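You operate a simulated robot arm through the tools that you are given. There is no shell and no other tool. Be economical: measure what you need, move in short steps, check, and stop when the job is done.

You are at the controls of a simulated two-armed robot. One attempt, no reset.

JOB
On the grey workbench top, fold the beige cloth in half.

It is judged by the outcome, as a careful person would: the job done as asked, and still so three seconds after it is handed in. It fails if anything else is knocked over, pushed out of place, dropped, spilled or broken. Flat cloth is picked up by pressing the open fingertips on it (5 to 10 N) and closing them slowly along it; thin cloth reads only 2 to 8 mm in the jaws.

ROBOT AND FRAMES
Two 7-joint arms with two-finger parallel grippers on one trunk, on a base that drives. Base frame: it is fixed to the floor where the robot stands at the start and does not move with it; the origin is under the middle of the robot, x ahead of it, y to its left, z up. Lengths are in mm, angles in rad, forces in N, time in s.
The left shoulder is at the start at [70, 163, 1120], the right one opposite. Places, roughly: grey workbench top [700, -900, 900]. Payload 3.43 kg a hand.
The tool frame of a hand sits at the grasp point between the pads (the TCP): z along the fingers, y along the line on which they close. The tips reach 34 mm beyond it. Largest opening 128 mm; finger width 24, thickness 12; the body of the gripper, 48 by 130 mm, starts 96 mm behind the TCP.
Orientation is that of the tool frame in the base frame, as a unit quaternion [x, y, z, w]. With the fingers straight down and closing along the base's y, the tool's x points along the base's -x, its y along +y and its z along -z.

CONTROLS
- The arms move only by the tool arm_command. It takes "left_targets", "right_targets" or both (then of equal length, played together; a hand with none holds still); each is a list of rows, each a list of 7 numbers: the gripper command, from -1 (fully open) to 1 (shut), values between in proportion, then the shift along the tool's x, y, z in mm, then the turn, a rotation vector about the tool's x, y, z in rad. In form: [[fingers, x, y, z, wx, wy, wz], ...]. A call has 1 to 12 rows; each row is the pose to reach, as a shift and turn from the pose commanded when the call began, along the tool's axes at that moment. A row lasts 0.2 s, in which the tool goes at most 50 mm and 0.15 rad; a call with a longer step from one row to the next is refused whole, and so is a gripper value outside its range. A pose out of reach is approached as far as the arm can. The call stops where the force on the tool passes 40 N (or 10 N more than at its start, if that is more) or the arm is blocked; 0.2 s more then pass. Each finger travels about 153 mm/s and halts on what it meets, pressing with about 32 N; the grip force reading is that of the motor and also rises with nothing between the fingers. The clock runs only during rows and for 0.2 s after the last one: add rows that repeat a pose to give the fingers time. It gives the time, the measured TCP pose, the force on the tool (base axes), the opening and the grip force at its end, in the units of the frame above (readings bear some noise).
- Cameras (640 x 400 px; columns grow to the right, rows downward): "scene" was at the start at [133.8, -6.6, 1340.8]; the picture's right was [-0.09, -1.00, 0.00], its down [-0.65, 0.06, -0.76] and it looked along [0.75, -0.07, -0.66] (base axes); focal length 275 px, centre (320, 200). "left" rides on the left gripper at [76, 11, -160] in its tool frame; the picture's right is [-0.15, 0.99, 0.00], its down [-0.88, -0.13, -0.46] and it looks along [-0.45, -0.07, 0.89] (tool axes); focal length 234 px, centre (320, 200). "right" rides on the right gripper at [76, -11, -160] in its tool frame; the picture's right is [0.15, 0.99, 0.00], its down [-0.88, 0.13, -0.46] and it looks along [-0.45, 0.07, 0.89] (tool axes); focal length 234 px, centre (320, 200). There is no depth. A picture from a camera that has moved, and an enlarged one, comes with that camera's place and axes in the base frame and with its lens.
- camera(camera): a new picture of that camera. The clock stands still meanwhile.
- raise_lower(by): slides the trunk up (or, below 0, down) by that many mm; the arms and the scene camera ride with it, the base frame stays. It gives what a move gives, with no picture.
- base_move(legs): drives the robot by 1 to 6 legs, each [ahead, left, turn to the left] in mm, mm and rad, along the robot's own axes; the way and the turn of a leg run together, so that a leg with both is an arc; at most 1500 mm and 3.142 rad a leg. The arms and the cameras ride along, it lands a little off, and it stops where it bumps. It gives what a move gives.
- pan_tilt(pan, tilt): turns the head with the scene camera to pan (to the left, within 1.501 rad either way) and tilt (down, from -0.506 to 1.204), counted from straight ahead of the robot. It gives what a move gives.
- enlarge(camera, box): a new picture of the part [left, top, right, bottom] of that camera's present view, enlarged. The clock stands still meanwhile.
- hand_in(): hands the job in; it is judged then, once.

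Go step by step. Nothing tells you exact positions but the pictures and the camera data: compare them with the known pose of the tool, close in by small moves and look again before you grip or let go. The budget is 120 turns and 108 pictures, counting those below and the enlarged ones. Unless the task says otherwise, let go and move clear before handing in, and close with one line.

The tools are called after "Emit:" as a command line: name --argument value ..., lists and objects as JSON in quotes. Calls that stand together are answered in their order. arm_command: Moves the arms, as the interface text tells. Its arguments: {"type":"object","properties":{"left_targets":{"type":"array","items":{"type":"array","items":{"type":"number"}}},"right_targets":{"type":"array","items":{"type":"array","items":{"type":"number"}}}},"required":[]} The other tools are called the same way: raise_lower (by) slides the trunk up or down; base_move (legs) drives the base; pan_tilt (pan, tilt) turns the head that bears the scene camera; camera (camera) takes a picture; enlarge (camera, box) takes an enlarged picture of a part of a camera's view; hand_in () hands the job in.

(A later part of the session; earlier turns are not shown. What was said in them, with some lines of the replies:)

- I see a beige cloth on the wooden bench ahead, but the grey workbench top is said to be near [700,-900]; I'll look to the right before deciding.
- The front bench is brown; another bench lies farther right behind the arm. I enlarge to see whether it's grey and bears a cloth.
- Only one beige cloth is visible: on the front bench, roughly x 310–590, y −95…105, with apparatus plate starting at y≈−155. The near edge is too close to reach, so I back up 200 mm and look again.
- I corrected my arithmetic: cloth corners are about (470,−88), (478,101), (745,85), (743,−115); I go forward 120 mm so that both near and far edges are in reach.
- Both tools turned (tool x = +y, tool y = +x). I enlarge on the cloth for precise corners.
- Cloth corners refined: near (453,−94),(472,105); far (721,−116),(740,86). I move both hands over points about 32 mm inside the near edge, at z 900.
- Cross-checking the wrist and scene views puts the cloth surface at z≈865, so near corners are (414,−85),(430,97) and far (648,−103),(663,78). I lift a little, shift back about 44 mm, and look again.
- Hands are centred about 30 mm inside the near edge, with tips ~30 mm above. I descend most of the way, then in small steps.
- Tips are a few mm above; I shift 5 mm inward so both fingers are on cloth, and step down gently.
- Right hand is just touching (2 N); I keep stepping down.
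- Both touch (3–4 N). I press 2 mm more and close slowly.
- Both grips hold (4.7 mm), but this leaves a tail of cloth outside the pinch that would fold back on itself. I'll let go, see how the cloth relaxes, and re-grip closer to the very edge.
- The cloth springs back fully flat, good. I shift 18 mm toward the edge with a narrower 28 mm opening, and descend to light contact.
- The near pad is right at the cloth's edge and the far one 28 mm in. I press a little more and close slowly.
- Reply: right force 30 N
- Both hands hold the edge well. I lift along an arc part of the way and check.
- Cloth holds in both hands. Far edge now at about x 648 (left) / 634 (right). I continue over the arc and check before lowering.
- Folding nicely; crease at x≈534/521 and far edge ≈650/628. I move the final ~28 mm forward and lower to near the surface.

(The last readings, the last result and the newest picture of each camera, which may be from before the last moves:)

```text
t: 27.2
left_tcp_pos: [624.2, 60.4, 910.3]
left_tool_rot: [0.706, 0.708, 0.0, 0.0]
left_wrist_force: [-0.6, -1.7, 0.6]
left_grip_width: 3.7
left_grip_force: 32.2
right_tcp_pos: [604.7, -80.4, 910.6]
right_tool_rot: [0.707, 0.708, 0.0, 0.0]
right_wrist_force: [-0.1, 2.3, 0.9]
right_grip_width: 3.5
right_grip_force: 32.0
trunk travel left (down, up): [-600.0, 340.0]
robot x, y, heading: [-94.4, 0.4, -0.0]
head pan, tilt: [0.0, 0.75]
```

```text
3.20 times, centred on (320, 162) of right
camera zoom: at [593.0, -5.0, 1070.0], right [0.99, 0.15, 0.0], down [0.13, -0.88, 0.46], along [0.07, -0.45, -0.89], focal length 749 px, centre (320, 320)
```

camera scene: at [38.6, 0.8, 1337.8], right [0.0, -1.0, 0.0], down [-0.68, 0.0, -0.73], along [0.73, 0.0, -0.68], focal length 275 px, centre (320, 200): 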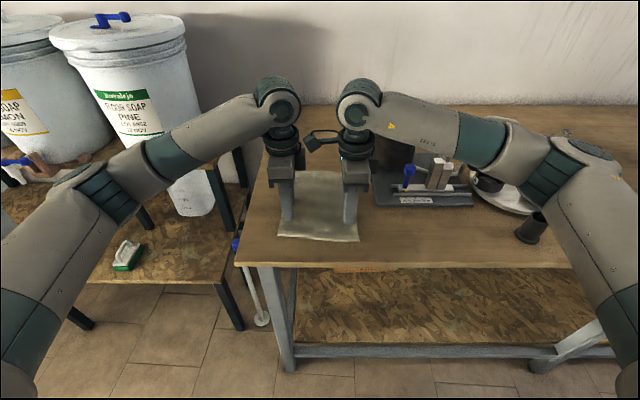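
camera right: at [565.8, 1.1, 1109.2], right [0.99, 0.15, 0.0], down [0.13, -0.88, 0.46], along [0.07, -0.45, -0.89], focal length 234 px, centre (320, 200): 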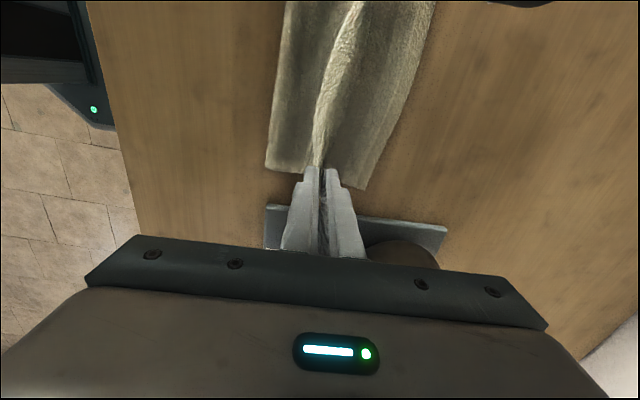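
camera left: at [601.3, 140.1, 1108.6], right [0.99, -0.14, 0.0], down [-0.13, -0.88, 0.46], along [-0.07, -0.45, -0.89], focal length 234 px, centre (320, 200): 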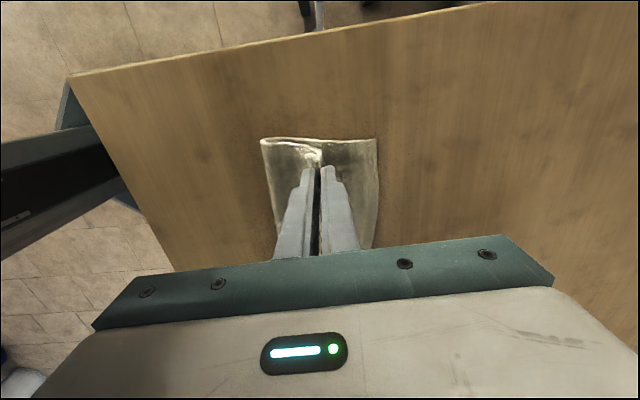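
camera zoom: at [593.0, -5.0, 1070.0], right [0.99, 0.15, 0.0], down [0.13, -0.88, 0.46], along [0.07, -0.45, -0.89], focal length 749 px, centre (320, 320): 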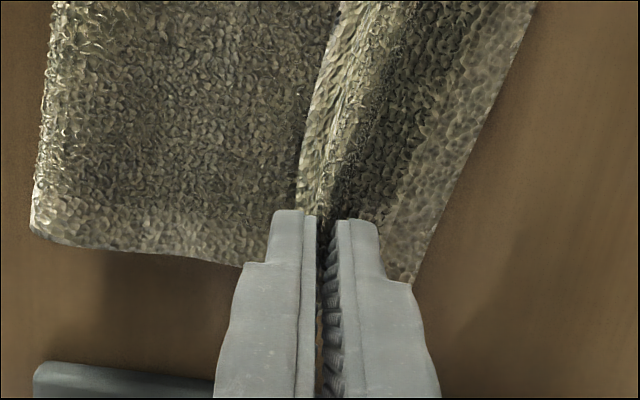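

Sides are well aligned. I release slowly at this height, then lift straight up and look.

Emit:
arm_command --left_targets '[[1, 0, 2, 2, 0, 0, 0], [0.9, 0, 2, 2, 0, 0, 0], [0.75, 0, 2, 2, 0, 0, 0], [0.6, 0, 2, 2, 0, 0, 0], [0.5, 0, 2, 0, 0, 0, 0], [0.5, 0, 2, -10, 0, 0, 0], [0.5, 0, 2, -30, 0, 0, 0], [0.5, 0, 2, -70, 0, 0, 0], [0.5, 0, 2, -70, 0, 0, 0]]' --right_targets '[[1, 0, 2, 2, 0, 0, 0], [0.9, 0, 2, 2, 0, 0, 0], [0.75, 0, 2, 2, 0, 0, 0], [0.6, 0, 2, 2, 0, 0, 0], [0.5, 0, 2, 0, 0, 0, 0], [0.5, 0, 2, -10, 0, 0, 0], [0.5, 0, 2, -30, 0, 0, 0], [0.5, 0, 2, -70, 0, 0, 0], [0.5, 0, 2, -70, 0, 0, 0]]'

Emit:
enlarge --camera "scene" --box '[220, 100, 412, 220]'

Emit:
camera --camera "left"

Emit:
camera --camera "right"

```text
t: 29.2
left_tcp_pos: [630.1, 58.7, 981.8]
left_tool_rot: [0.706, 0.708, -0.001, 0.001]
left_wrist_force: [0.1, -0.2, 0.0]
left_grip_width: 32.0
left_grip_force: 0.1
right_tcp_pos: [607.7, -81.2, 979.7]
right_tool_rot: [0.706, 0.708, -0.001, -0.001]
right_wrist_force: [0.5, 0.2, -0.2]
right_grip_width: 31.9
right_grip_force: 0.0
trunk travel left (down, up): [-600.0, 340.0]
robot x, y, heading: [-95.5, 1.3, 0.0]
head pan, tilt: [0.0, 0.75]
```

```text
3.33 times, centred on (316, 160) of scene
camera zoom: at [39.3, 1.0, 1337.5], right [0.0, -1.0, 0.0], down [-0.68, 0.0, -0.73], along [0.73, 0.0, -0.68], focal length 918 px, centre (333, 333)
```

zoom: 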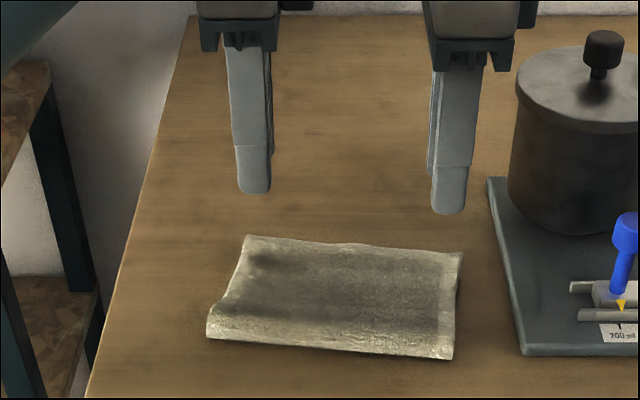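

```text
70 pictures are left
camera left: at [641.2, 135.1, 1141.0], right [0.99, -0.14, 0.0], down [-0.13, -0.88, 0.46], along [-0.07, -0.45, -0.89], focal length 234 px, centre (320, 200)
```

left: 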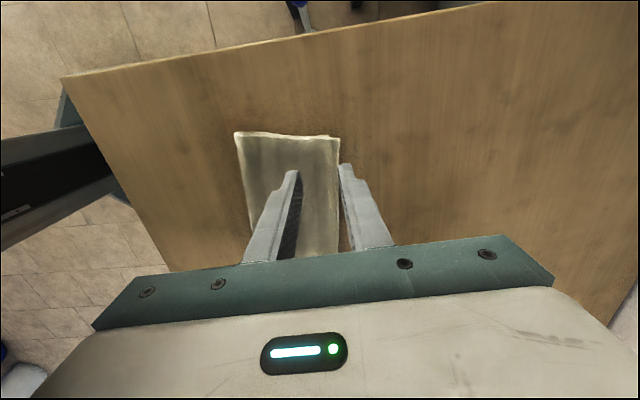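

```text
69 pictures are left
camera right: at [596.5, -4.9, 1139.8], right [0.99, 0.15, 0.0], down [0.13, -0.88, 0.46], along [0.07, -0.45, -0.89], focal length 234 px, centre (320, 200)
```

right: 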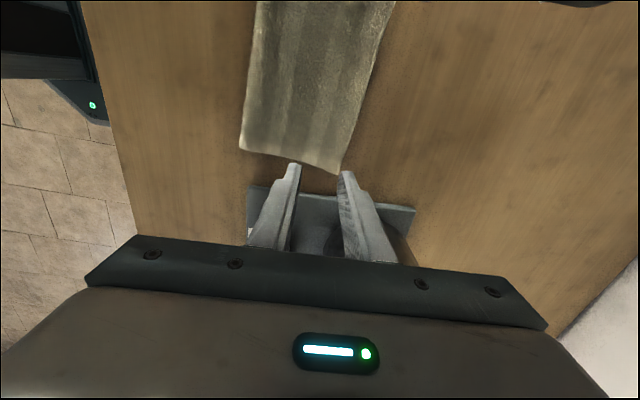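

The fold landed neatly, edges coincide. I retract both hands clear upward and outward and check that it stays.

Emit:
arm_command --left_targets '[[0.5, 0, 0, -40, 0, 0, 0], [0.5, 0, 0, -80, 0, 0, 0], [0.5, 35, -20, -100, 0, 0, 0], [0.5, 75, -40, -100, 0, 0, 0], [0.5, 115, -60, -100, 0, 0, 0], [0.5, 150, -80, -100, 0, 0, 0]]' --right_targets '[[0.5, 0, 0, -40, 0, 0, 0], [0.5, 0, 0, -80, 0, 0, 0], [0.5, 0, -30, -120, 0, 0, 0], [0.5, -30, -60, -130, 0, 0, 0], [0.5, -70, -90, -130, 0, 0, 0], [0.5, -110, -110, -130, 0, 0, 0]]'

Emit:
camera --camera "scene"

Emit:
enlarge --camera "scene" --box '[260, 140, 388, 220]'

Emit:
camera --camera "left"

```text
t: 30.6
left_tcp_pos: [545.1, 210.3, 1084.0]
left_tool_rot: [0.706, 0.708, 0.0, 0.0]
left_wrist_force: [-0.7, 0.2, -0.5]
left_grip_width: 32.0
left_grip_force: 0.2
right_tcp_pos: [494.7, -190.4, 1113.8]
right_tool_rot: [0.706, 0.708, 0.001, 0.001]
right_wrist_force: [0.3, 0.7, 0.5]
right_grip_width: 32.0
right_grip_force: 0.0
trunk travel left (down, up): [-600.0, 340.0]
robot x, y, heading: [-94.9, -0.1, 0.006]
head pan, tilt: [0.0, 0.75]
```

```text
68 pictures are left
camera scene: at [35.9, 1.1, 1338.0], right [0.0, -1.0, 0.0], down [-0.68, 0.0, -0.73], along [0.73, 0.0, -0.68], focal length 275 px, centre (320, 200)
```

scene: 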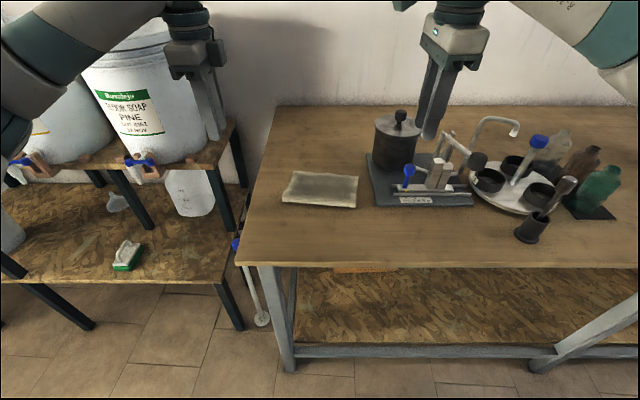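

```text
5.00 times, centred on (324, 180) of scene
camera zoom: at [35.9, 1.1, 1338.0], right [0.0, -1.0, 0.0], down [-0.68, 0.0, -0.73], along [0.73, 0.0, -0.68], focal length 1377 px, centre (300, 300)
```

zoom: 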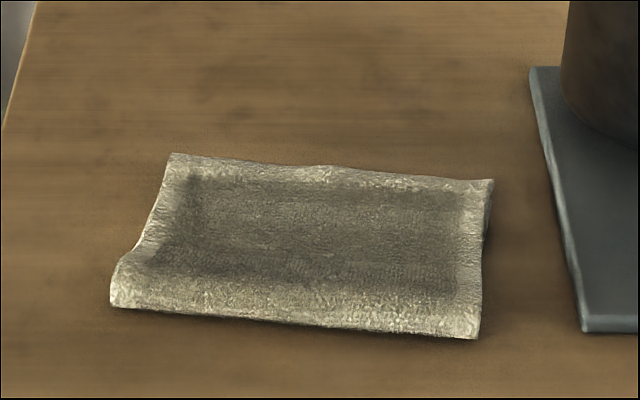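

```text
66 pictures are left
camera left: at [554.9, 285.5, 1242.4], right [0.99, -0.14, 0.0], down [-0.13, -0.88, 0.46], along [-0.06, -0.45, -0.89], focal length 234 px, centre (320, 200)
```

left: 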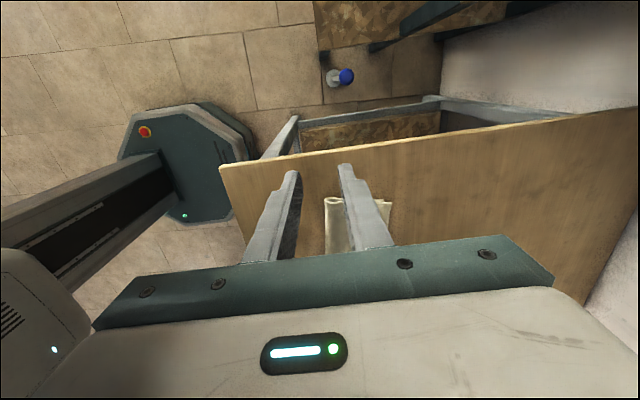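

The fold is clean and stable, apparatus untouched. One last look right to make sure there is no other beige cloth on a grey top.

Emit:
pan_tilt --pan -0.8 --tilt 0.35

Emit:
camera --camera "scene"

Emit:
pan_tilt --pan 0.0 --tilt 0.75

Emit:
enlarge --camera "scene" --box '[260, 140, 388, 220]'

```text
t: 31.8
left_tcp_pos: [546.1, 209.5, 1082.7]
left_tool_rot: [0.706, 0.708, 0.0, 0.001]
left_wrist_force: [0.2, -0.1, -0.8]
left_grip_width: 32.0
left_grip_force: 0.0
right_tcp_pos: [499.1, -189.0, 1111.8]
right_tool_rot: [0.706, 0.708, 0.0, 0.0]
right_wrist_force: [0.2, -0.7, 0.3]
right_grip_width: 32.1
right_grip_force: 0.0
trunk travel left (down, up): [-600.0, 340.0]
robot x, y, heading: [-94.3, -2.9, 0.004]
head pan, tilt: [-0.799, 0.351]
```

```text
65 pictures are left
camera scene: at [20.3, -65.7, 1373.3], right [-0.71, -0.7, 0.0], down [-0.24, 0.25, -0.94], along [0.66, -0.67, -0.34], focal length 275 px, centre (320, 200)
```

scene: 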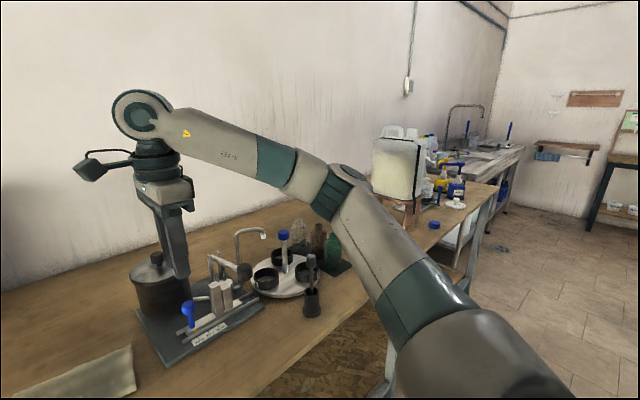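

```text
t: 32.9
left_tcp_pos: [548.3, 208.6, 1081.5]
left_tool_rot: [0.706, 0.708, 0.0, 0.0]
left_wrist_force: [-0.7, -0.4, 0.3]
left_grip_width: 31.9
left_grip_force: 0.2
right_tcp_pos: [497.5, -190.2, 1112.4]
right_tool_rot: [0.707, 0.707, 0.0, 0.0]
right_wrist_force: [0.7, -0.6, -0.2]
right_grip_width: 32.0
right_grip_force: 0.1
trunk travel left (down, up): [-600.0, 340.0]
robot x, y, heading: [-95.1, -2.2, 0.004]
head pan, tilt: [0.0, 0.75]
```

```text
5.00 times, centred on (324, 180) of scene
camera zoom: at [38.0, 1.0, 1337.8], right [0.0, -1.0, 0.0], down [-0.68, 0.0, -0.73], along [0.73, 0.0, -0.68], focal length 1377 px, centre (300, 300)
```

zoom: 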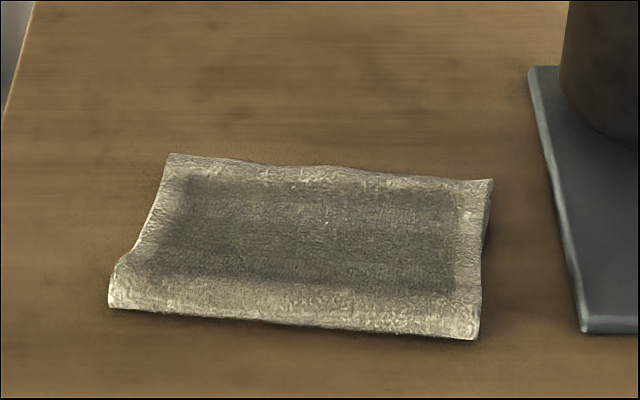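

No other beige cloth is in sight, the bench continues to y≈−900 as the same workbench, and the fold is stable; I hand in.

Emit:
hand_in

```text
The job is handed in.
```

I folded the beige cloth in half on the workbench, with its near edge laid onto its far edge. Both hands are clear and nothing else was touched. The bench top looks brown rather than grey, but this was the only beige cloth I could see.
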